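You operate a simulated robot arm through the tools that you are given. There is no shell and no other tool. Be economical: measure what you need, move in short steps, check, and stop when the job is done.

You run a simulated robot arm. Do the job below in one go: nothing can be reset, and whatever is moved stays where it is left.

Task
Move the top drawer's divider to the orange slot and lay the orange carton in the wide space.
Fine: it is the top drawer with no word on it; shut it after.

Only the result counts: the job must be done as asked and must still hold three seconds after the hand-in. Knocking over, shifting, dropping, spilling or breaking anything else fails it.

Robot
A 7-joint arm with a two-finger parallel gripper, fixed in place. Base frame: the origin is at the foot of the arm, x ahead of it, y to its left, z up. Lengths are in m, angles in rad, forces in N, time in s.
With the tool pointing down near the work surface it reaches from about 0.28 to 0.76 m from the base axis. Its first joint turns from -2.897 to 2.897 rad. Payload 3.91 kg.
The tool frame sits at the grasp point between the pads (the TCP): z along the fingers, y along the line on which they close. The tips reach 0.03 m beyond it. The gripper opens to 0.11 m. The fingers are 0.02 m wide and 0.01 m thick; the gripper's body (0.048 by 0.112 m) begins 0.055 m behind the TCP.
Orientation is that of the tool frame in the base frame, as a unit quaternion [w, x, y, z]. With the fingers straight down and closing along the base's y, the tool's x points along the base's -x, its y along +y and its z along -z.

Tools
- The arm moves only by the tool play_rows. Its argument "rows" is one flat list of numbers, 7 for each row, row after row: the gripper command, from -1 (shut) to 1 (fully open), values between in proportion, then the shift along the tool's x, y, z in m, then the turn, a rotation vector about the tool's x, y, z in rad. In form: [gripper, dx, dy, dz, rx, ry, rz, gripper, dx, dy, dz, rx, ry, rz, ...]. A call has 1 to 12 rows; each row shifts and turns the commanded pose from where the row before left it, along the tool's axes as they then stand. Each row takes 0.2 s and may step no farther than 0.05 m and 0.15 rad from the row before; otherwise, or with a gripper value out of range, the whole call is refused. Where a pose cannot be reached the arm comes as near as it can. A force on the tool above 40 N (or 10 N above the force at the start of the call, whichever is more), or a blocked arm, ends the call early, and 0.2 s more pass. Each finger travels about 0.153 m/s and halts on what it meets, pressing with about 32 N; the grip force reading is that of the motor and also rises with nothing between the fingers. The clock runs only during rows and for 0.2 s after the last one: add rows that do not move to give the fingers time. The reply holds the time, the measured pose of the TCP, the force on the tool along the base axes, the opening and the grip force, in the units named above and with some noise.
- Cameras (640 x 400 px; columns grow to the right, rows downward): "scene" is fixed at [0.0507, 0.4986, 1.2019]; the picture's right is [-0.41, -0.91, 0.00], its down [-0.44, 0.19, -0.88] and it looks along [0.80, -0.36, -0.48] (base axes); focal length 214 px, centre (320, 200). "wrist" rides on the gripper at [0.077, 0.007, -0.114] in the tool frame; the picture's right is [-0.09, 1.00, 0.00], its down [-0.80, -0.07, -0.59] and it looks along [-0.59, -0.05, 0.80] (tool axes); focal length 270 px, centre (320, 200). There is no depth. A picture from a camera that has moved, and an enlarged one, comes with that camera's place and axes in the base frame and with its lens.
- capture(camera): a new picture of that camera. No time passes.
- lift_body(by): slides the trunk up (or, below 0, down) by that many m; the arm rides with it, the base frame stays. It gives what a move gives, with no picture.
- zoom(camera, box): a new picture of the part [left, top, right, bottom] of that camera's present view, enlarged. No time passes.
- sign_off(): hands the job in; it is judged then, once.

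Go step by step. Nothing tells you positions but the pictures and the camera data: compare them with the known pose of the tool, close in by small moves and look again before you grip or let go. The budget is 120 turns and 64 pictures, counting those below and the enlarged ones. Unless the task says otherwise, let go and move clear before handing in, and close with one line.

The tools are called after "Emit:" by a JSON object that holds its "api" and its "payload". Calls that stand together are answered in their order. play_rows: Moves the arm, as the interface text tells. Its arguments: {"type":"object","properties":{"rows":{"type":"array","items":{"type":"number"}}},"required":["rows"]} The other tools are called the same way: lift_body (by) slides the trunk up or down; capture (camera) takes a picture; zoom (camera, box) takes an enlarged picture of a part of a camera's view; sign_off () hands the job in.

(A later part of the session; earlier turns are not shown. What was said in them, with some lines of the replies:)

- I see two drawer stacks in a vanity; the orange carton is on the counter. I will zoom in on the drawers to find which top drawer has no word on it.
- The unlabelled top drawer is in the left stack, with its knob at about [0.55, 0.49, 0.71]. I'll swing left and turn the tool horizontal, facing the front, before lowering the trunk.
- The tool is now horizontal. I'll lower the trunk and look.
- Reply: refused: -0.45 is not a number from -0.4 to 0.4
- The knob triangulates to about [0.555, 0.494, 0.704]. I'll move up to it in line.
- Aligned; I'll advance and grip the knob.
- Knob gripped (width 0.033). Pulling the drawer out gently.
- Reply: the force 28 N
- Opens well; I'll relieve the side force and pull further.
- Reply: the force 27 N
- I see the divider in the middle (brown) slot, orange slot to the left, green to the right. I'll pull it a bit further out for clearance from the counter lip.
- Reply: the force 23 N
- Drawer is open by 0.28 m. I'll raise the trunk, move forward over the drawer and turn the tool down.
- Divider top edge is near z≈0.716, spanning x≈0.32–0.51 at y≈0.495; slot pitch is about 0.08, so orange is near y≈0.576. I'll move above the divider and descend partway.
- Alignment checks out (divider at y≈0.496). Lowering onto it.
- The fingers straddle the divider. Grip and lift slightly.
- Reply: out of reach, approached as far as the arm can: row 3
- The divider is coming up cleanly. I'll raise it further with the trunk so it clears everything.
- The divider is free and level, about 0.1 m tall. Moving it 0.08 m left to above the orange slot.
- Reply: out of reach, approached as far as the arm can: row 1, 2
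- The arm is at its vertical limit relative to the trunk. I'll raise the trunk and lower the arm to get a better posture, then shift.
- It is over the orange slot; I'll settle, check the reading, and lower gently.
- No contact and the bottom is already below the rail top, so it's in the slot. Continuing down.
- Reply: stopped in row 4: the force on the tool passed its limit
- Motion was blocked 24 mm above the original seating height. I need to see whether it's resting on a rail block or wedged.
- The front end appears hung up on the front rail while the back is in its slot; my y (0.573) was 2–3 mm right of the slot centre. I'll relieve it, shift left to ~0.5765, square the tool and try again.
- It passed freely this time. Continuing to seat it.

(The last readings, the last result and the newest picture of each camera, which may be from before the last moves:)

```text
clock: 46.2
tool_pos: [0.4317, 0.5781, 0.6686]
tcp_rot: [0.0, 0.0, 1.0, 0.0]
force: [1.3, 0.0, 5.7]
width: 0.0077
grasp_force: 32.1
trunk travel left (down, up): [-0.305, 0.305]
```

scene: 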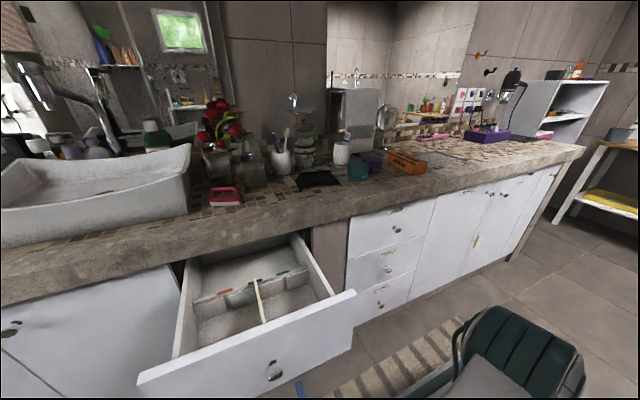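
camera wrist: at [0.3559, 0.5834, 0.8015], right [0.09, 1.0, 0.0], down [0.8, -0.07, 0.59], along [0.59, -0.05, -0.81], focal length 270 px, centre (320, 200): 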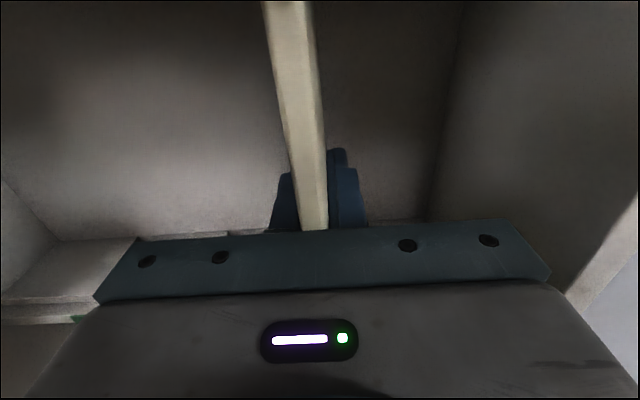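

Contact at the bottom: it's seated. Releasing and rising.

Emit:
{"api": "play_rows", "payload": {"rows": [-0.3, 0, 0, 0, 0, 0, 0, -0.3, 0, 0, 0, 0, 0, 0, -0.3, 0, 0, -0.02, 0, 0, 0, -0.3, 0, 0, -0.03, 0, 0, 0, -0.3, 0, 0, -0.04, 0, 0, 0, -0.3, 0, 0, -0.04, 0, 0, 0, -0.3, 0, 0, -0.04, 0, 0, 0]}}

Emit:
{"api": "lift_body", "payload": {"by": 0.2}}

Emit:
{"api": "capture", "payload": {"camera": "wrist"}}

Emit:
{"api": "zoom", "payload": {"camera": "scene", "box": [140, 230, 332, 350]}}

```text
clock: 47.8
tool_pos: [0.4317, 0.5807, 0.8395]
tcp_rot: [0.0, 0.0, 1.0, -0.001]
force: [-0.4, -0.1, -0.3]
width: 0.0388
grasp_force: 0.0
trunk travel left (down, up): [-0.305, 0.305]
```

```text
clock: 50.0
tool_pos: [0.4324, 0.5809, 1.039]
tcp_rot: [0.0, -0.001, 1.0, -0.001]
force: [-0.3, -0.3, 0.3]
width: 0.0385
grasp_force: 0.0
trunk travel left (down, up): [-0.505, 0.105]
```

```text
23 pictures are left
camera wrist: at [0.3558, 0.5877, 1.1535], right [0.09, 1.0, 0.0], down [0.8, -0.07, 0.59], along [0.59, -0.05, -0.81], focal length 270 px, centre (320, 200)
```

wrist: 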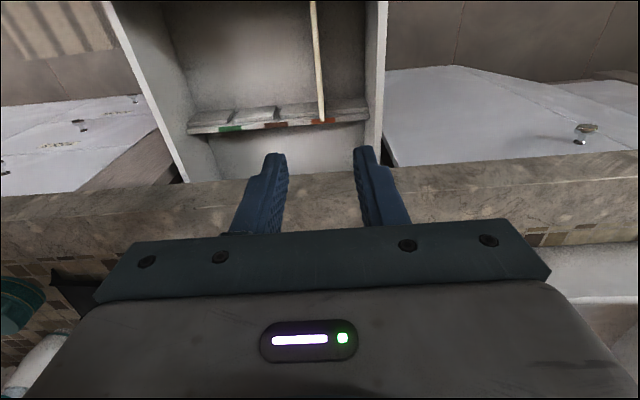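

```text
3.33 times, centred on (236, 290) of scene
camera zoom: at [0.0507, 0.4986, 1.2019], right [-0.41, -0.91, 0.0], down [-0.44, 0.19, -0.88], along [0.8, -0.36, -0.48], focal length 715 px, centre (600, -100)
```

zoom: 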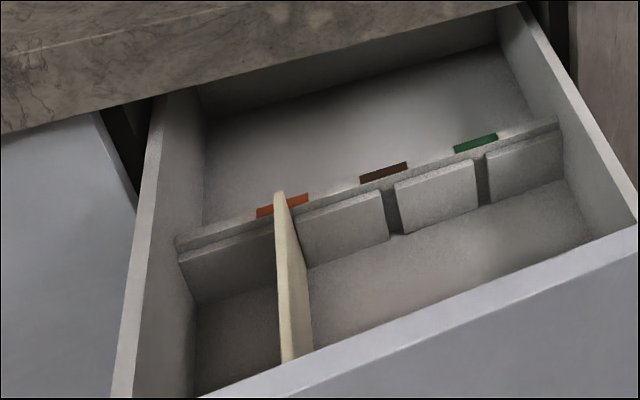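

The divider stands in the orange slot. Now I'll move toward the carton on the counter to measure it.

Emit:
{"api": "lift_body", "payload": {"by": 0.1}}

Emit:
{"api": "play_rows", "payload": {"rows": [1, 0.01, -0.05, 0, 0, 0, 0, 1, 0.01, -0.048, 0, 0, 0, 0, 1, 0.01, -0.048, 0, 0, 0, 0, 1, 0, -0.05, 0, 0, 0, 0, 1, 0, -0.05, 0, 0, 0, 0, 1, 0, -0.05, 0, 0, 0, 0, 1, 0, -0.05, 0, 0, 0, 0, 1, 0, -0.05, 0, 0, 0, 0, 1, 0, -0.05, 0, 0, 0, 0, 1, 0, -0.05, 0, 0, 0, 0, 1, 0, -0.05, 0, 0, 0, 0, 1, 0, -0.05, 0, 0, 0, 0]}}

Emit:
{"api": "capture", "payload": {"camera": "wrist"}}

Emit:
{"api": "capture", "payload": {"camera": "scene"}}

```text
clock: 51.3
tool_pos: [0.4322, 0.582, 1.1382]
tcp_rot: [-0.001, 0.0, 1.0, -0.001]
force: [0.0, -0.2, -0.3]
width: 0.0386
grasp_force: 0.0
trunk travel left (down, up): [-0.605, 0.005]
```

```text
refused: row 1 steps farther than a row can; nothing moved
```

```text
21 pictures are left
camera wrist: at [0.3558, 0.5878, 1.2535], right [0.09, 1.0, 0.0], down [0.8, -0.07, 0.59], along [0.59, -0.05, -0.81], focal length 270 px, centre (320, 200)
```

wrist: 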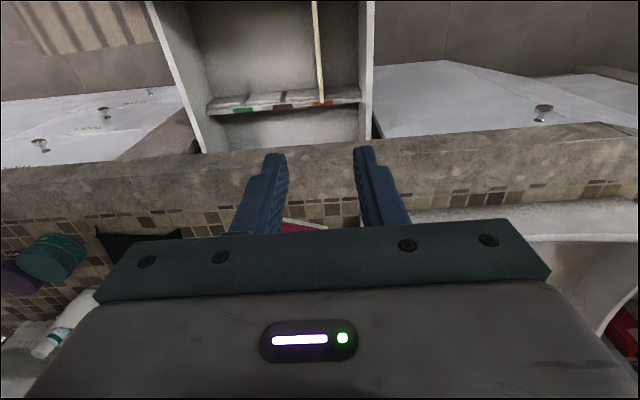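

```text
20 pictures are left
```

scene: 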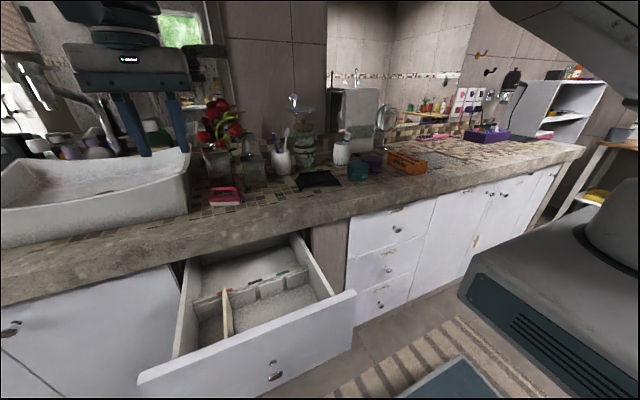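

Emit:
{"api": "play_rows", "payload": {"rows": [1, 0.008, -0.048, 0, 0, 0, 0, 1, 0.008, -0.048, 0, 0, 0, 0, 1, 0.008, -0.048, 0, 0, 0, 0, 1, 0, -0.049, 0, 0, 0, 0, 1, 0, -0.049, 0, 0, 0, 0, 1, 0, -0.049, 0, 0, 0, 0, 1, 0, -0.049, 0, 0, 0, 0, 1, 0, -0.049, 0, 0, 0, 0, 1, 0, -0.049, 0, 0, 0, 0, 1, 0, -0.049, 0, 0, 0, 0, 1, 0, -0.049, 0, 0, 0, 0, 1, 0, -0.049, 0, 0, 0, 0]}}

Emit:
{"api": "capture", "payload": {"camera": "wrist"}}

```text
clock: 53.9
tool_pos: [0.4058, -0.007, 1.1391]
tcp_rot: [0.0, 0.0, 1.0, 0.0]
force: [-0.7, 0.3, 0.3]
width: 0.11
grasp_force: 0.0
trunk travel left (down, up): [-0.605, 0.005]
```

```text
19 pictures are left
camera wrist: at [0.3298, -0.0008, 1.2539], right [0.09, 1.0, 0.0], down [0.8, -0.07, 0.59], along [0.59, -0.05, -0.81], focal length 270 px, centre (320, 200)
```

wrist: 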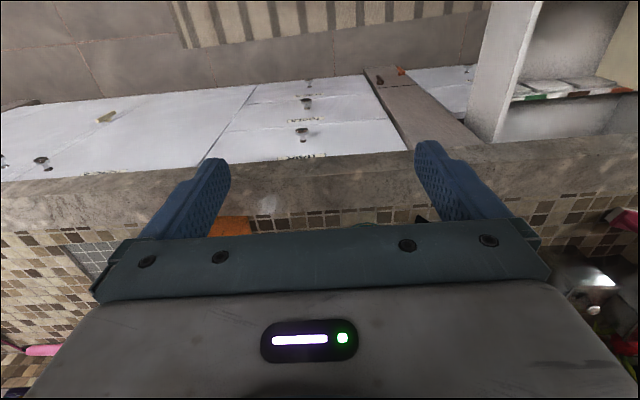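

The carton lies with its long axis roughly along x, centre near [0.71, -0.20], on a counter at z≈0.88. Moving over it for a closer look.

Emit:
{"api": "play_rows", "payload": {"rows": [1, -0.03, -0.032, 0, 0, 0, 0, 1, -0.03, -0.032, 0, 0, 0, 0, 1, -0.03, -0.032, 0, 0, 0, 0, 1, -0.03, -0.032, 0, 0, 0, 0, 1, -0.03, -0.032, 0, 0, 0, 0, 1, -0.03, -0.032, 0, 0, 0, 0, 1, 0, 0, 0, 0, 0, 0]}}

Emit:
{"api": "capture", "payload": {"camera": "wrist"}}

```text
clock: 55.5
tool_pos: [0.5871, -0.1989, 1.1399]
tcp_rot: [0.0, 0.0, 1.0, -0.001]
force: [-0.5, -0.6, -0.2]
width: 0.1098
grasp_force: 0.0
trunk travel left (down, up): [-0.605, 0.005]
```

```text
18 pictures are left
camera wrist: at [0.5097, -0.1927, 1.2538], right [0.09, 1.0, 0.0], down [0.8, -0.07, 0.59], along [0.59, -0.05, -0.81], focal length 270 px, centre (320, 200)
```

wrist: 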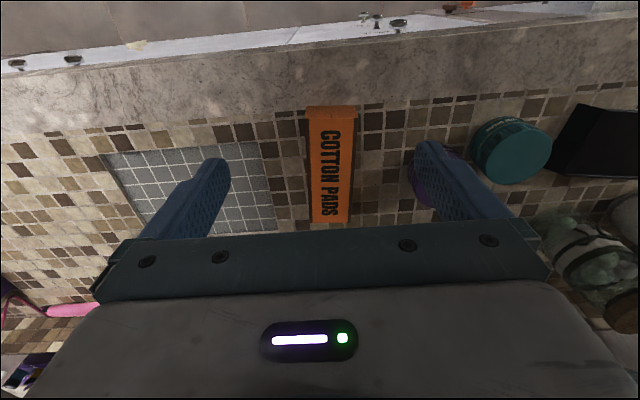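

Carton centre ≈[0.72, -0.195], 0.175×0.06, yaw ≈ -0.06 rad. I'll line up near its centre, then descend and look again.

Emit:
{"api": "play_rows", "payload": {"rows": [0.8, 0, 0, 0.04, 0, 0, 0.06, 0.8, 0, 0, 0.04, 0, 0, 0, 0.8, -0.04, 0.002, 0, 0, 0, 0, 0.8, -0.04, 0.002, 0, 0, 0, 0, 0.8, -0.034, 0.002, 0, 0, 0, 0, 0.8, 0, 0, 0, 0, 0, 0]}}

Emit:
{"api": "lift_body", "payload": {"by": -0.07}}

Emit:
{"api": "capture", "payload": {"camera": "wrist"}}

Emit:
{"api": "zoom", "payload": {"camera": "scene", "box": [330, 110, 490, 210]}}

```text
clock: 56.9
tool_pos: [0.7017, -0.1979, 1.0612]
tcp_rot: [-0.001, 0.029, 1.0, -0.001]
force: [0.1, 0.3, -0.2]
width: 0.0988
grasp_force: 0.1
trunk travel left (down, up): [-0.605, 0.005]
```

```text
clock: 58.0
tool_pos: [0.7012, -0.1993, 0.9901]
tcp_rot: [-0.001, 0.03, 1.0, -0.001]
force: [-1.4, 1.1, 0.2]
width: 0.0989
grasp_force: 0.1
trunk travel left (down, up): [-0.535, 0.075]
```

```text
17 pictures are left
camera wrist: at [0.6247, -0.1888, 1.1053], right [0.15, 0.99, 0.0], down [0.8, -0.12, 0.59], along [0.59, -0.09, -0.81], focal length 270 px, centre (320, 200)
```

wrist: 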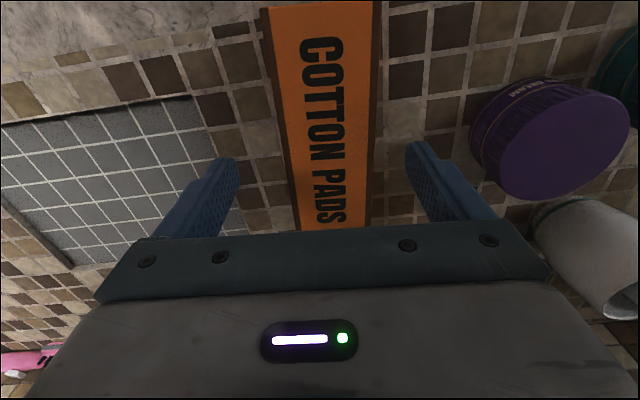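

```text
4.00 times, centred on (410, 160) of scene
camera zoom: at [0.0507, 0.4986, 1.2019], right [-0.41, -0.91, 0.0], down [-0.44, 0.19, -0.88], along [0.8, -0.36, -0.48], focal length 858 px, centre (-40, 360)
```

zoom: 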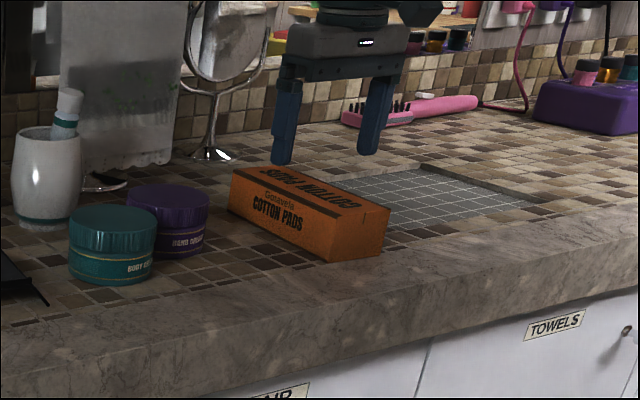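

Well aligned. Descending around the carton with force watch.

Emit:
{"api": "play_rows", "payload": {"rows": [0.8, 0, 0.003, 0.025, 0, 0, 0.015, 0.8, 0, 0, 0.025, 0, 0, 0, 0.8, 0, 0, 0.012, 0, 0, 0, 0.8, 0, 0, 0.008, 0, 0, 0, 0.8, 0, 0, 0, 0, 0, 0]}}

Emit:
{"api": "zoom", "payload": {"camera": "scene", "box": [370, 130, 450, 180]}}

```text
clock: 59.2
tool_pos: [0.7002, -0.1973, 0.9214]
tcp_rot: [-0.001, 0.037, 0.999, -0.002]
force: [1.4, 0.2, 0.3]
width: 0.0991
grasp_force: 0.1
trunk travel left (down, up): [-0.535, 0.075]
```

```text
8.00 times, centred on (410, 155) of scene
camera zoom: at [0.0507, 0.4986, 1.2019], right [-0.41, -0.91, 0.0], down [-0.44, 0.19, -0.88], along [0.8, -0.36, -0.48], focal length 1716 px, centre (-400, 560)
```

zoom: 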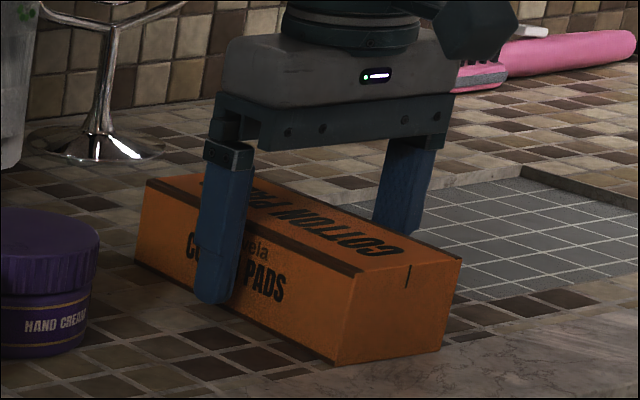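

The carton is about 0.048 m tall and the fingers cover most of its sides. Gripping and lifting.

Emit:
{"api": "play_rows", "payload": {"rows": [-1, 0, 0, 0.003, 0, 0, 0, -1, 0, 0, 0, 0, 0, 0, -1, 0, 0, 0, 0, 0, 0, -1, 0, 0, 0, 0, 0, 0]}}

Emit:
{"api": "play_rows", "payload": {"rows": [-1, 0, 0, -0.02, 0, 0, 0, -1, 0, 0, -0.03, 0, 0, 0, -1, 0, 0, -0.04, 0, 0, 0, -1, 0, 0, -0.03, 0, 0, 0, -1, 0, 0, 0, 0, 0, 0]}}

Emit:
{"api": "capture", "payload": {"camera": "scene"}}

```text
clock: 60.2
tool_pos: [0.7012, -0.1964, 0.9196]
tcp_rot: [0.001, 0.038, 0.999, -0.001]
force: [6.3, -1.6, 18.2]
width: 0.0654
grasp_force: 32.2
trunk travel left (down, up): [-0.535, 0.075]
```

```text
clock: 61.4
tool_pos: [0.6998, -0.199, 1.0318]
tcp_rot: [-0.002, 0.037, 0.999, 0.0]
force: [0.5, -0.1, 0.1]
width: 0.0
grasp_force: 31.7
trunk travel left (down, up): [-0.535, 0.075]
```

```text
14 pictures are left
```

scene: 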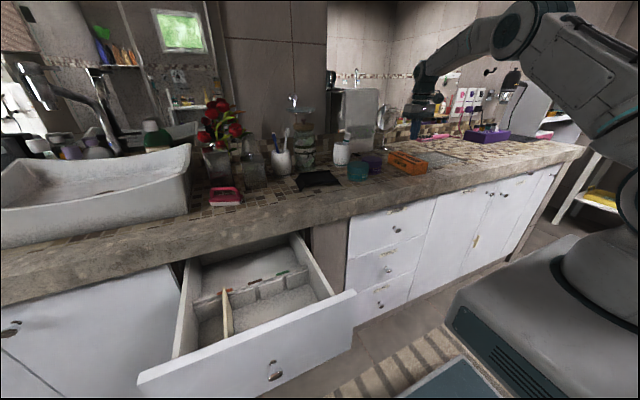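

The carton slipped out and stayed on the counter. Checking its state.

Emit:
{"api": "play_rows", "payload": {"rows": [0.8, 0, 0, 0, 0, 0, 0, 0.8, 0, 0, 0, 0, 0, 0, 0.8, 0, 0, 0, 0, 0, 0]}}

Emit:
{"api": "capture", "payload": {"camera": "wrist"}}

Emit:
{"api": "zoom", "payload": {"camera": "scene", "box": [370, 130, 450, 180]}}

```text
clock: 62.2
tool_pos: [0.6993, -0.1989, 1.0339]
tcp_rot: [-0.001, 0.036, 0.999, -0.001]
force: [-1.0, -1.0, -0.1]
width: 0.0989
grasp_force: 0.1
trunk travel left (down, up): [-0.535, 0.075]
```

```text
13 pictures are left
camera wrist: at [0.6236, -0.187, 1.1479], right [0.16, 0.99, 0.0], down [0.79, -0.13, 0.59], along [0.58, -0.1, -0.81], focal length 270 px, centre (320, 200)
```

wrist: 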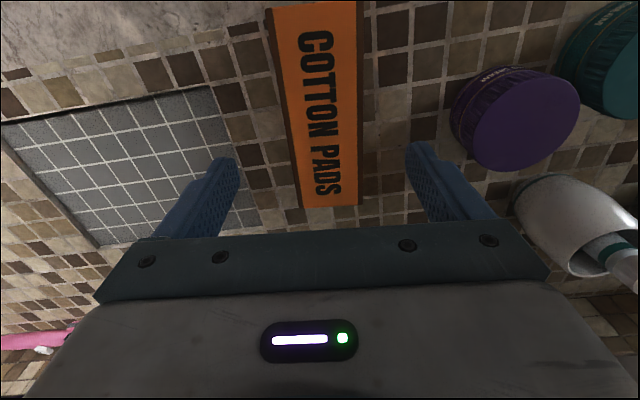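

```text
8.00 times, centred on (410, 155) of scene
camera zoom: at [0.0507, 0.4986, 1.2019], right [-0.41, -0.91, 0.0], down [-0.44, 0.19, -0.88], along [0.8, -0.36, -0.48], focal length 1716 px, centre (-400, 560)
```

zoom: 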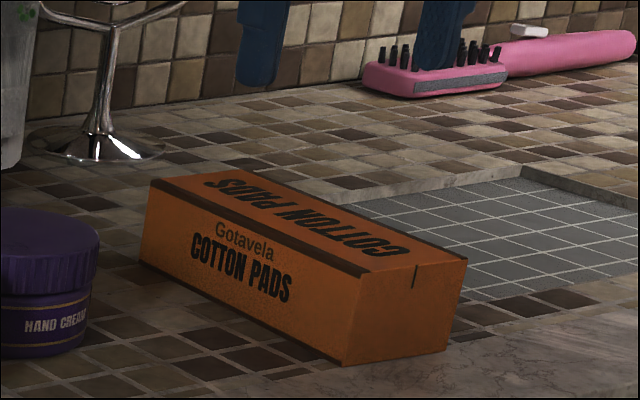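

The carton is unharmed and basically where it was. I'll regrip slowly, checking before lifting.

Emit:
{"api": "play_rows", "payload": {"rows": [0.8, -0.005, 0, 0.04, 0, 0, 0.012, 0.8, 0, 0, 0.04, 0, 0, 0, 0.8, 0, 0, 0.02, 0, 0, 0, 0.8, 0, 0, 0.01, 0, 0, 0, 0.8, 0, 0, 0, 0, 0, 0]}}

Emit:
{"api": "play_rows", "payload": {"rows": [0, 0, 0, 0, 0, 0, 0, -0.3, 0, 0, 0, 0, 0, 0, -1, 0, 0, 0, 0, 0, 0, -1, 0, 0, 0, 0, 0, 0, -1, 0, 0, 0, 0, 0, 0]}}

```text
clock: 63.4
tool_pos: [0.7046, -0.1973, 0.9266]
tcp_rot: [-0.001, 0.044, 0.999, -0.002]
force: [0.0, 0.2, -0.4]
width: 0.0989
grasp_force: 0.1
trunk travel left (down, up): [-0.535, 0.075]
```

```text
clock: 64.6
tool_pos: [0.7048, -0.1977, 0.9261]
tcp_rot: [-0.002, 0.044, 0.999, -0.001]
force: [0.7, 0.1, -0.3]
width: 0.0656
grasp_force: 32.2
trunk travel left (down, up): [-0.535, 0.075]
```

Emit:
{"api": "play_rows", "payload": {"rows": [-1, 0, 0, -0.004, 0, 0, 0, -1, 0, 0, -0.004, 0, 0, 0, -1, 0, 0, 0, 0, 0, 0]}}

```text
clock: 65.4
tool_pos: [0.707, -0.1975, 0.9348]
tcp_rot: [-0.001, 0.044, 0.999, 0.0]
force: [0.1, 0.5, -0.9]
width: 0.0655
grasp_force: 32.0
trunk travel left (down, up): [-0.535, 0.075]
```

Emit:
{"api": "play_rows", "payload": {"rows": [-1, 0, 0, -0.006, 0, 0, 0, -1, 0, 0, -0.006, 0, 0, 0, -1, 0, 0, -0.006, 0, 0, 0, -1, 0, 0, 0, 0, 0, 0]}}

Emit:
{"api": "zoom", "payload": {"camera": "scene", "box": [370, 130, 450, 180]}}

```text
clock: 66.4
tool_pos: [0.7052, -0.1975, 0.9521]
tcp_rot: [-0.001, 0.044, 0.999, -0.001]
force: [0.8, 0.2, -0.6]
width: 0.0655
grasp_force: 32.2
trunk travel left (down, up): [-0.535, 0.075]
```

```text
8.00 times, centred on (410, 155) of scene
camera zoom: at [0.0507, 0.4986, 1.2019], right [-0.41, -0.91, 0.0], down [-0.44, 0.19, -0.88], along [0.8, -0.36, -0.48], focal length 1716 px, centre (-400, 560)
```

zoom: 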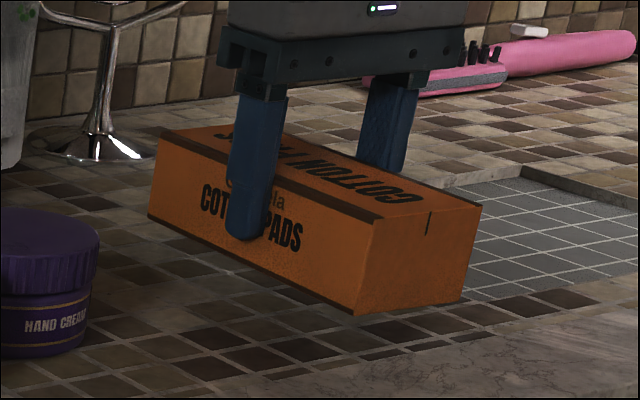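

The carton is held and light. Raising it slowly, then pulling back clear of the counter.

Emit:
{"api": "play_rows", "payload": {"rows": [-1, 0, 0, -0.015, 0, 0, 0, -1, 0, 0, -0.02, 0, 0, 0, -1, 0, 0, -0.02, 0, 0, 0, -1, 0, 0, -0.02, 0, 0, 0, -1, 0.02, 0, 0, 0, 0, 0, -1, 0.03, 0, 0, 0, 0, 0, -1, 0.03, 0, 0, 0, 0, 0, -1, 0.03, 0, 0, 0, 0, 0, -1, 0.03, 0, 0, 0, 0, 0, -1, 0.03, 0, 0, 0, 0, 0, -1, 0.03, 0, 0, 0, 0, 0, -1, 0.03, 0, 0, 0, 0, 0]}}

```text
clock: 69.0
tool_pos: [0.4767, -0.1793, 1.0294]
tcp_rot: [-0.001, 0.044, 0.999, -0.001]
force: [-0.1, -0.1, -0.9]
width: 0.0656
grasp_force: 31.9
trunk travel left (down, up): [-0.535, 0.075]
```

Emit:
{"api": "play_rows", "payload": {"rows": [-1, 0, 0, 0, 0, 0, -0.1382, -1, 0, 0, 0, 0, 0, -0.1382, -1, 0, 0, 0, 0, 0, -0.1382, -1, 0, 0, 0, 0, 0, -0.1382, -1, 0, 0, 0, 0, 0, -0.1382, -1, 0, 0, 0, 0, 0, -0.1382, -1, 0, 0, 0, 0, 0, -0.1382, -1, 0, 0, 0, 0, 0, -0.1382, -1, 0, 0, 0, 0, 0, -0.1382, -1, 0, 0, 0, 0, 0, -0.1382, -1, 0, 0, 0, 0, 0, -0.1382, -1, 0, 0, 0, 0, 0, -0.1382]}}

```text
clock: 71.6
tool_pos: [0.476, -0.1777, 1.0285]
tcp_rot: [0.001, 0.708, -0.706, 0.0]
force: [-0.5, -0.3, -0.2]
width: 0.0655
grasp_force: 31.5
trunk travel left (down, up): [-0.535, 0.075]
```

Emit:
{"api": "play_rows", "payload": {"rows": [-1, -0.03, 0.004, 0, 0, 0, 0, -1, -0.045, 0.005, 0, 0, 0, 0, -1, -0.045, 0.005, 0, 0, 0, 0, -1, -0.045, 0.005, 0, 0, 0, 0, -1, -0.045, 0.005, 0, 0, 0, 0, -1, -0.045, 0.005, 0, 0, 0, 0, -1, -0.045, 0.005, 0, 0, 0, 0, -1, -0.045, 0.005, 0, 0, 0, 0, -1, -0.045, 0.005, 0, 0, 0, 0, -1, -0.045, 0.005, 0, 0, 0, 0, -1, -0.045, 0.005, 0, 0, 0, 0, -1, -0.045, 0.005, 0, 0, 0, 0]}}

Emit:
{"api": "play_rows", "payload": {"rows": [-1, -0.04, 0, 0, 0, 0, 0, -1, -0.04, 0, 0, 0, 0, 0, -1, -0.025, 0, 0, 0, 0, 0, -1, 0, 0, 0, 0, 0, 0]}}

Emit:
{"api": "capture", "payload": {"camera": "wrist"}}

Emit:
{"api": "zoom", "payload": {"camera": "scene", "box": [120, 170, 376, 330]}}

```text
clock: 74.2
tool_pos: [0.4183, 0.3505, 1.0277]
tcp_rot: [0.002, 0.708, -0.707, 0.0]
force: [-0.3, 0.1, -1.7]
width: 0.0654
grasp_force: 32.3
trunk travel left (down, up): [-0.535, 0.075]
```

```text
clock: 75.2
tool_pos: [0.4187, 0.4524, 1.0272]
tcp_rot: [0.0, -0.707, 0.707, 0.0]
force: [1.0, -0.1, -1.0]
width: 0.0655
grasp_force: 32.5
trunk travel left (down, up): [-0.535, 0.075]
```

```text
10 pictures are left
camera wrist: at [0.4119, 0.3751, 1.1411], right [-1.0, 0.09, 0.0], down [0.07, 0.8, 0.59], along [0.05, 0.59, -0.81], focal length 270 px, centre (320, 200)
```

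wrist: 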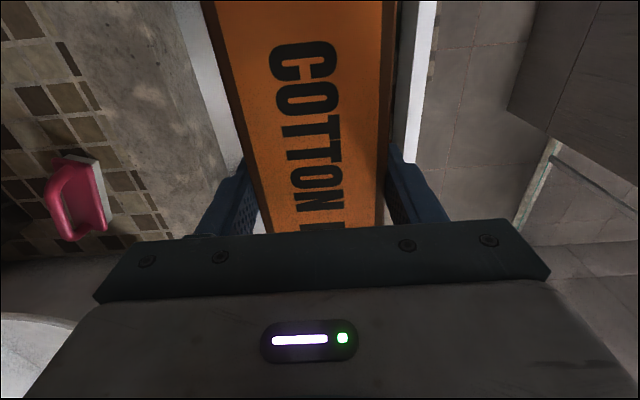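

```text
2.50 times, centred on (248, 250) of scene
camera zoom: at [0.0507, 0.4986, 1.2019], right [-0.41, -0.91, 0.0], down [-0.44, 0.19, -0.88], along [0.8, -0.36, -0.48], focal length 536 px, centre (500, 75)
```

zoom: 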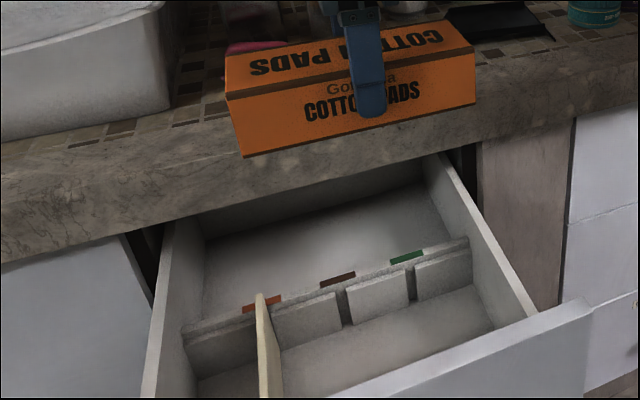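

Carton is centred over the wide space (y≈0.34–0.573). Lowering the trunk, then a careful arm descent.

Emit:
{"api": "lift_body", "payload": {"by": -0.2}}

Emit:
{"api": "zoom", "payload": {"camera": "scene", "box": [140, 220, 332, 340]}}

```text
clock: 77.3
tool_pos: [0.4186, 0.4509, 0.8273]
tcp_rot: [0.001, 0.707, -0.707, 0.0]
force: [-0.1, 0.1, -1.1]
width: 0.0656
grasp_force: 32.7
trunk travel left (down, up): [-0.335, 0.275]
```

```text
3.33 times, centred on (236, 280) of scene
camera zoom: at [0.0507, 0.4986, 1.2019], right [-0.41, -0.91, 0.0], down [-0.44, 0.19, -0.88], along [0.8, -0.36, -0.48], focal length 715 px, centre (600, -67)
```

zoom: 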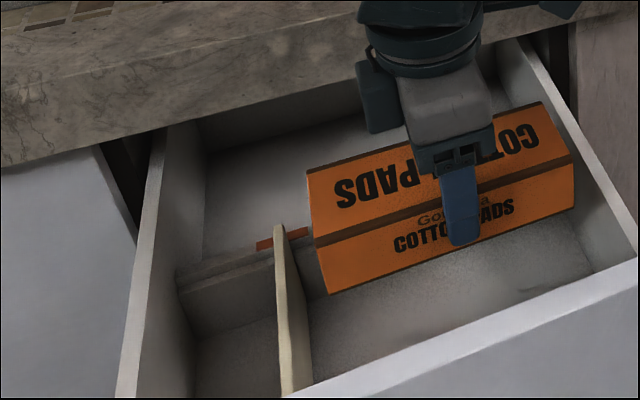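

Emit:
{"api": "play_rows", "payload": {"rows": [-1, 0, 0, 0.03, 0, 0, 0, -1, 0, 0, 0.03, 0, 0, 0, -1, 0, 0, 0.03, 0, 0, 0, -1, 0, 0, 0.025, 0, 0, 0, -1, 0, 0, 0.015, 0, 0, 0, -1, 0, 0, 0, 0, 0, 0]}}

Emit:
{"api": "zoom", "payload": {"camera": "scene", "box": [160, 240, 352, 360]}}

```text
clock: 78.7
tool_pos: [0.4173, 0.4524, 0.6984]
tcp_rot: [0.001, 0.708, -0.706, 0.0]
force: [-0.3, 0.3, -1.0]
width: 0.0658
grasp_force: 32.5
trunk travel left (down, up): [-0.335, 0.275]
```

```text
3.33 times, centred on (256, 300) of scene
camera zoom: at [0.0507, 0.4986, 1.2019], right [-0.41, -0.91, 0.0], down [-0.44, 0.19, -0.88], along [0.8, -0.36, -0.48], focal length 715 px, centre (533, -133)
```

zoom: 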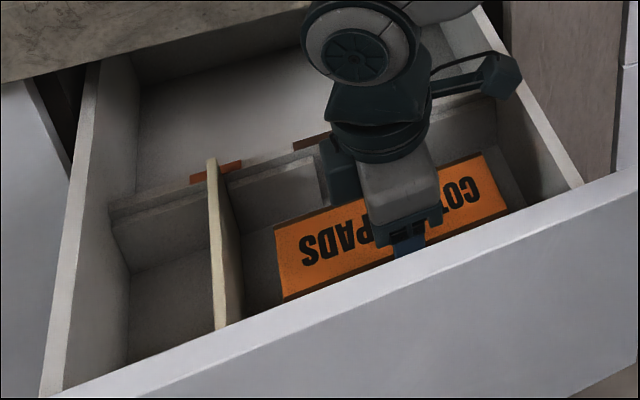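

Emit:
{"api": "play_rows", "payload": {"rows": [-1, 0, 0, 0.008, 0, 0, 0, -1, 0, 0, 0.006, 0, 0, 0, -1, 0, 0, 0.005, 0, 0, 0, -1, 0, 0, 0.004, 0, 0, 0, -1, 0, 0, 0, 0, 0, 0]}}

```text
clock: 79.9
tool_pos: [0.4179, 0.4527, 0.6746]
tcp_rot: [0.002, 0.707, -0.707, 0.0]
force: [1.4, 0.0, 0.1]
width: 0.0657
grasp_force: 31.6
trunk travel left (down, up): [-0.335, 0.275]
```

Emit:
{"api": "play_rows", "payload": {"rows": [-1, 0, 0, 0.003, 0, 0, 0, -1, 0, 0, 0.002, 0, 0, 0, -1, 0, 0, 0, 0, 0, 0]}}

```text
clock: 80.7
tool_pos: [0.4186, 0.4517, 0.6738]
tcp_rot: [-0.002, 0.708, -0.707, -0.001]
force: [0.3, 0.3, 32.3]
width: 0.0656
grasp_force: 32.4
trunk travel left (down, up): [-0.335, 0.275]
```

It's on the drawer floor. Relieve pressure, release, and rise.

Emit:
{"api": "play_rows", "payload": {"rows": [-1, 0, 0, -0.004, 0, 0, 0, 0.4, 0, 0, 0, 0, 0, 0, 0.4, 0, 0, 0, 0, 0, 0, 0.4, 0, 0, -0.015, 0, 0, 0, 0.4, 0, 0, -0.03, 0, 0, 0, 0.4, 0, 0, -0.04, 0, 0, 0, 0.4, 0, 0, -0.04, 0, 0, 0]}}

Emit:
{"api": "lift_body", "payload": {"by": 0.25}}

Emit:
{"api": "zoom", "payload": {"camera": "scene", "box": [160, 240, 352, 360]}}

```text
clock: 82.3
tool_pos: [0.4197, 0.4503, 0.7952]
tcp_rot: [0.001, 0.708, -0.706, 0.0]
force: [0.4, 0.1, 0.8]
width: 0.0768
grasp_force: 0.0
trunk travel left (down, up): [-0.335, 0.275]
```

```text
clock: 84.9
tool_pos: [0.42, 0.4511, 1.0451]
tcp_rot: [0.002, 0.708, -0.706, 0.0]
force: [0.7, -0.2, 0.3]
width: 0.077
grasp_force: 0.1
trunk travel left (down, up): [-0.585, 0.025]
```

```text
3.33 times, centred on (256, 300) of scene
camera zoom: at [0.0507, 0.4986, 1.2019], right [-0.41, -0.91, 0.0], down [-0.44, 0.19, -0.88], along [0.8, -0.36, -0.48], focal length 715 px, centre (533, -133)
```

zoom: 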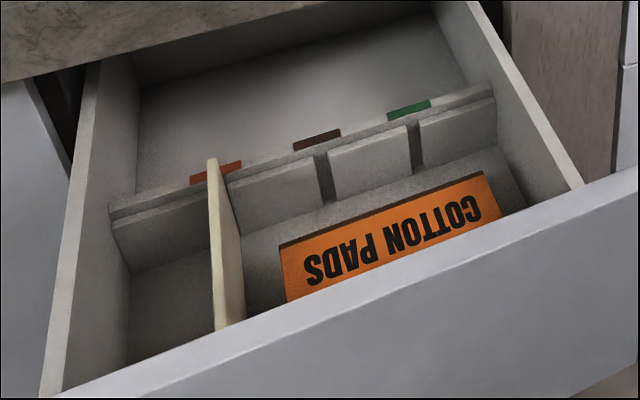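

The carton is laid flat in the wide space and the divider is in the orange slot. Now I'll go back to the horizontal pushing posture to shut the drawer.

Emit:
{"api": "play_rows", "payload": {"rows": [0.2, 0, 0, -0.02, 0, 0, 0.1428, 0.2, 0, 0, -0.02, 0, 0, 0.1428, 0.2, 0, 0, -0.02, 0, 0, 0.1428, 0.2, 0, 0, -0.02, 0, 0, 0.1428, 0.2, 0, 0, -0.02, 0, 0, 0.1428, 0.2, 0, 0, -0.02, 0, 0, 0.1428, 0.2, 0, 0, -0.02, 0, 0, 0.1428, 0.2, 0, 0, -0.02, 0, 0, 0.1428, 0.2, 0, 0, -0.02, 0, 0, 0.1428, 0.2, 0, 0, -0.02, 0, 0, 0.1428, 0.2, 0, 0, 0, 0, 0, 0.1428, 0.2, 0, 0, 0, 0, 0, 0]}}

Emit:
{"api": "lift_body", "payload": {"by": -0.15}}

```text
clock: 87.5
tool_pos: [0.4203, 0.4494, 1.247]
tcp_rot: [-0.002, 0.0, 1.0, -0.001]
force: [-1.1, 0.4, 0.0]
width: 0.066
grasp_force: 0.0
trunk travel left (down, up): [-0.585, 0.025]
```

```text
clock: 89.3
tool_pos: [0.4212, 0.4502, 1.0968]
tcp_rot: [0.0, 0.0, 1.0, -0.001]
force: [0.1, 0.1, 0.3]
width: 0.0661
grasp_force: 0.0
trunk travel left (down, up): [-0.435, 0.175]
```

Emit:
{"api": "play_rows", "payload": {"rows": [0.2, 0.027, 0.0248, 0, 0, 0, 0, 0.2, 0.027, 0.0248, 0, 0, 0, 0, 0.2, 0, 0, 0, 0, 0, 0]}}

Emit:
{"api": "play_rows", "payload": {"rows": [0.2, 0, 0, 0, 0, -0.1428, 0, 0.2, 0, 0, 0, 0, -0.1428, 0, 0.2, 0, 0, 0, 0, -0.1428, 0, 0.2, 0, 0, 0, 0, -0.1428, 0, 0.2, 0, 0, 0, 0, -0.1428, 0, 0.2, 0, 0, 0, 0, -0.1428, 0, 0.2, 0, 0, 0, 0, -0.1428, 0, 0.2, 0, 0, 0, 0, -0.1428, 0, 0.2, 0, 0, 0, 0, -0.1428, 0, 0.2, 0, 0, 0, 0, -0.1428, 0, 0.2, 0, 0, 0, 0, -0.1428, 0, 0.2, 0, 0, 0, 0, 0, 0]}}

Emit:
{"api": "play_rows", "payload": {"rows": [0.2, 0, 0, -0.04, 0, 0, 0, 0.2, 0, 0, -0.04, 0, 0, 0, 0.2, 0, 0, -0.04, 0, 0, 0, 0.2, 0, 0, -0.03, 0, 0, 0, 0.2, 0, 0, 0, 0, 0, 0]}}

```text
clock: 90.1
tool_pos: [0.3657, 0.4995, 1.0987]
tcp_rot: [-0.001, -0.001, 1.0, -0.002]
force: [0.2, -0.5, -1.3]
width: 0.0656
grasp_force: 0.1
trunk travel left (down, up): [-0.435, 0.175]
```

```text
clock: 92.7
tool_pos: [0.3669, 0.5006, 1.0985]
tcp_rot: [0.707, -0.001, 0.707, 0.0]
force: [0.9, 0.8, -0.1]
width: 0.066
grasp_force: 0.0
trunk travel left (down, up): [-0.435, 0.175]
```

```text
clock: 93.9
tool_pos: [0.2135, 0.4988, 1.0983]
tcp_rot: [0.706, -0.001, 0.708, 0.0]
force: [-0.3, -0.1, 0.1]
width: 0.0657
grasp_force: 0.1
trunk travel left (down, up): [-0.435, 0.175]
```

Emit:
{"api": "lift_body", "payload": {"by": -0.4}}

Emit:
{"api": "capture", "payload": {"camera": "wrist"}}

```text
clock: 97.7
tool_pos: [0.2147, 0.4998, 0.6984]
tcp_rot: [0.706, -0.001, 0.708, 0.001]
force: [-0.6, -0.5, 0.7]
width: 0.0662
grasp_force: 0.0
trunk travel left (down, up): [-0.035, 0.575]
```

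```text
5 pictures are left
camera wrist: at [0.0994, 0.5055, 0.6207], right [0.0, 1.0, 0.09], down [-0.59, -0.07, 0.8], along [0.81, -0.05, 0.59], focal length 270 px, centre (320, 200)
```

wrist: 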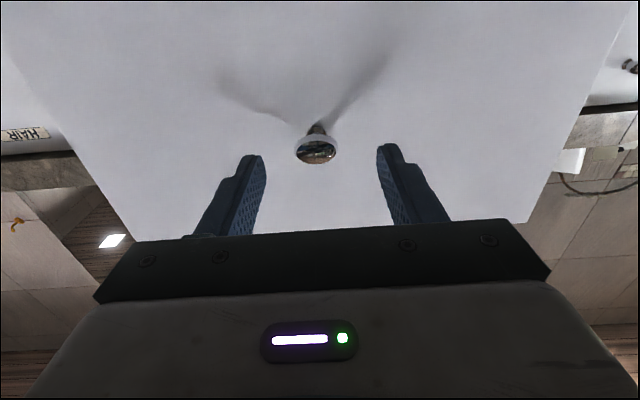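

The knob is lined up as before. Grip it and push the drawer in gently.

Emit:
{"api": "play_rows", "payload": {"rows": [0.2, 0, -0.003, 0.025, 0, 0, 0, 0.2, 0, 0, 0.025, 0, 0, 0, -1, 0, 0, 0, 0, 0, 0, -1, 0, 0, 0, 0, 0, 0, -1, 0, 0, 0, 0, 0, 0]}}

Emit:
{"api": "play_rows", "payload": {"rows": [-1, 0, 0, 0.01, 0, 0, 0, -1, 0, 0, 0.02, 0, 0, 0, -1, 0, 0, 0.02, 0, 0, 0, -1, 0, 0, 0.02, 0, 0, 0, -1, 0, 0, 0.02, 0, 0, 0, -1, 0, 0, 0.02, 0, 0, 0]}}

```text
clock: 98.9
tool_pos: [0.2643, 0.4967, 0.6987]
tcp_rot: [0.706, -0.001, 0.708, 0.0]
force: [1.6, 1.3, 1.0]
width: 0.0336
grasp_force: 44.9
trunk travel left (down, up): [-0.035, 0.575]
```

```text
clock: 100.3
tool_pos: [0.3754, 0.4961, 0.6977]
tcp_rot: [0.707, 0.0, 0.707, 0.0]
force: [1.6, 6.3, 7.9]
width: 0.0333
grasp_force: 45.2
trunk travel left (down, up): [-0.035, 0.575]
```

Emit:
{"api": "play_rows", "payload": {"rows": [-1, 0, 0, 0.02, 0, 0, 0, -1, 0, 0, 0.02, 0, 0, 0, -1, 0, 0, 0.02, 0, 0, 0, -1, 0, 0, 0.02, 0, 0, 0, -1, 0, 0, 0.02, 0, 0, 0, -1, 0, 0, 0.02, 0, 0, 0, -1, 0, 0, 0.02, 0, 0, 0, -1, 0, 0, 0.015, 0, 0, 0]}}

Emit:
{"api": "play_rows", "payload": {"rows": [-1, 0, 0, 0.006, 0, 0, 0, -1, 0, 0, 0.006, 0, 0, 0, -1, 0, 0, 0.005, 0, 0, 0, -1, 0, 0, 0.005, 0, 0, 0, -1, 0, 0, 0.005, 0, 0, 0]}}

Emit:
{"api": "zoom", "payload": {"camera": "scene", "box": [150, 210, 342, 330]}}

```text
clock: 102.1
tool_pos: [0.5292, 0.4962, 0.6986]
tcp_rot: [0.707, -0.002, 0.707, 0.001]
force: [1.4, 6.1, 18.7]
width: 0.0334
grasp_force: 45.4
trunk travel left (down, up): [-0.035, 0.575]
```

```text
clock: 103.2
tool_pos: [0.5468, 0.4962, 0.6979]
tcp_rot: [0.706, 0.001, 0.708, 0.0]
force: [-29.1, -12.2, 5.5]
width: 0.0333
grasp_force: 44.7
trunk travel left (down, up): [-0.035, 0.575]
stopped in row 5: the force on the tool passed its limit (the readings are from after the stop); the commanded pose is now the measured one
```

```text
3.33 times, centred on (246, 270) of scene
camera zoom: at [0.0507, 0.4986, 1.2019], right [-0.41, -0.91, 0.0], down [-0.44, 0.19, -0.88], along [0.8, -0.36, -0.48], focal length 715 px, centre (567, -33)
```

zoom: 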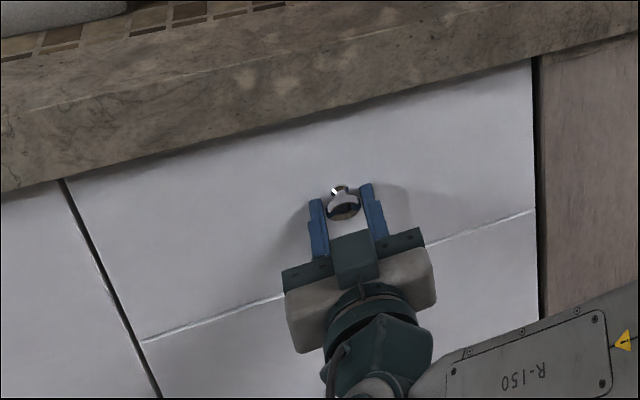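

The drawer is fully shut (back at the original x, with end-stop force). Release and back off.

Emit:
{"api": "play_rows", "payload": {"rows": [0.2, 0, 0, 0, 0, 0, 0, 0.2, 0, 0, 0, 0, 0, 0, 0.2, 0, 0, -0.02, 0, 0, 0, 0.2, 0, 0, -0.04, 0, 0, 0, 0.2, 0, 0, -0.04, 0, 0, 0, 0.2, 0, 0, -0.04, 0, 0, 0, 0.2, 0, 0, 0, 0, 0, 0]}}

Emit:
{"api": "capture", "payload": {"camera": "scene"}}

```text
clock: 104.8
tool_pos: [0.413, 0.4953, 0.6969]
tcp_rot: [0.704, 0.0, 0.71, -0.002]
force: [0.3, -0.5, -0.5]
width: 0.066
grasp_force: 0.0
trunk travel left (down, up): [-0.035, 0.575]
```

```text
3 pictures are left
```

scene: 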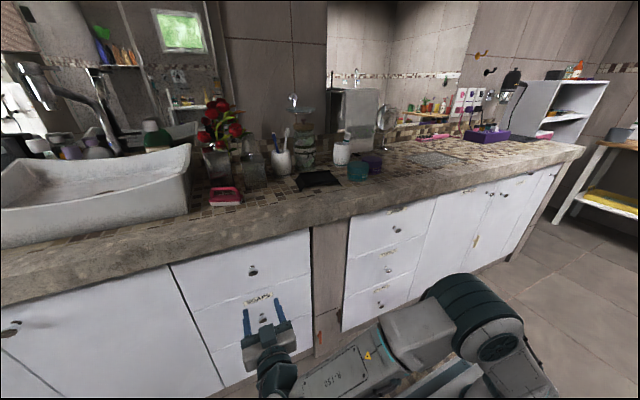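

The drawer is shut, nothing else looks out of place, and the gripper is clear, so I'm handing in.

Emit:
{"api": "sign_off", "payload": {}}

```text
The job is handed in.
```

I moved the divider in the unlabelled top drawer to the orange slot, laid the orange carton flat in the wide space beside it, and shut the drawer; the carton slipped from the grip once while being lifted but stayed on the counter unharmed.
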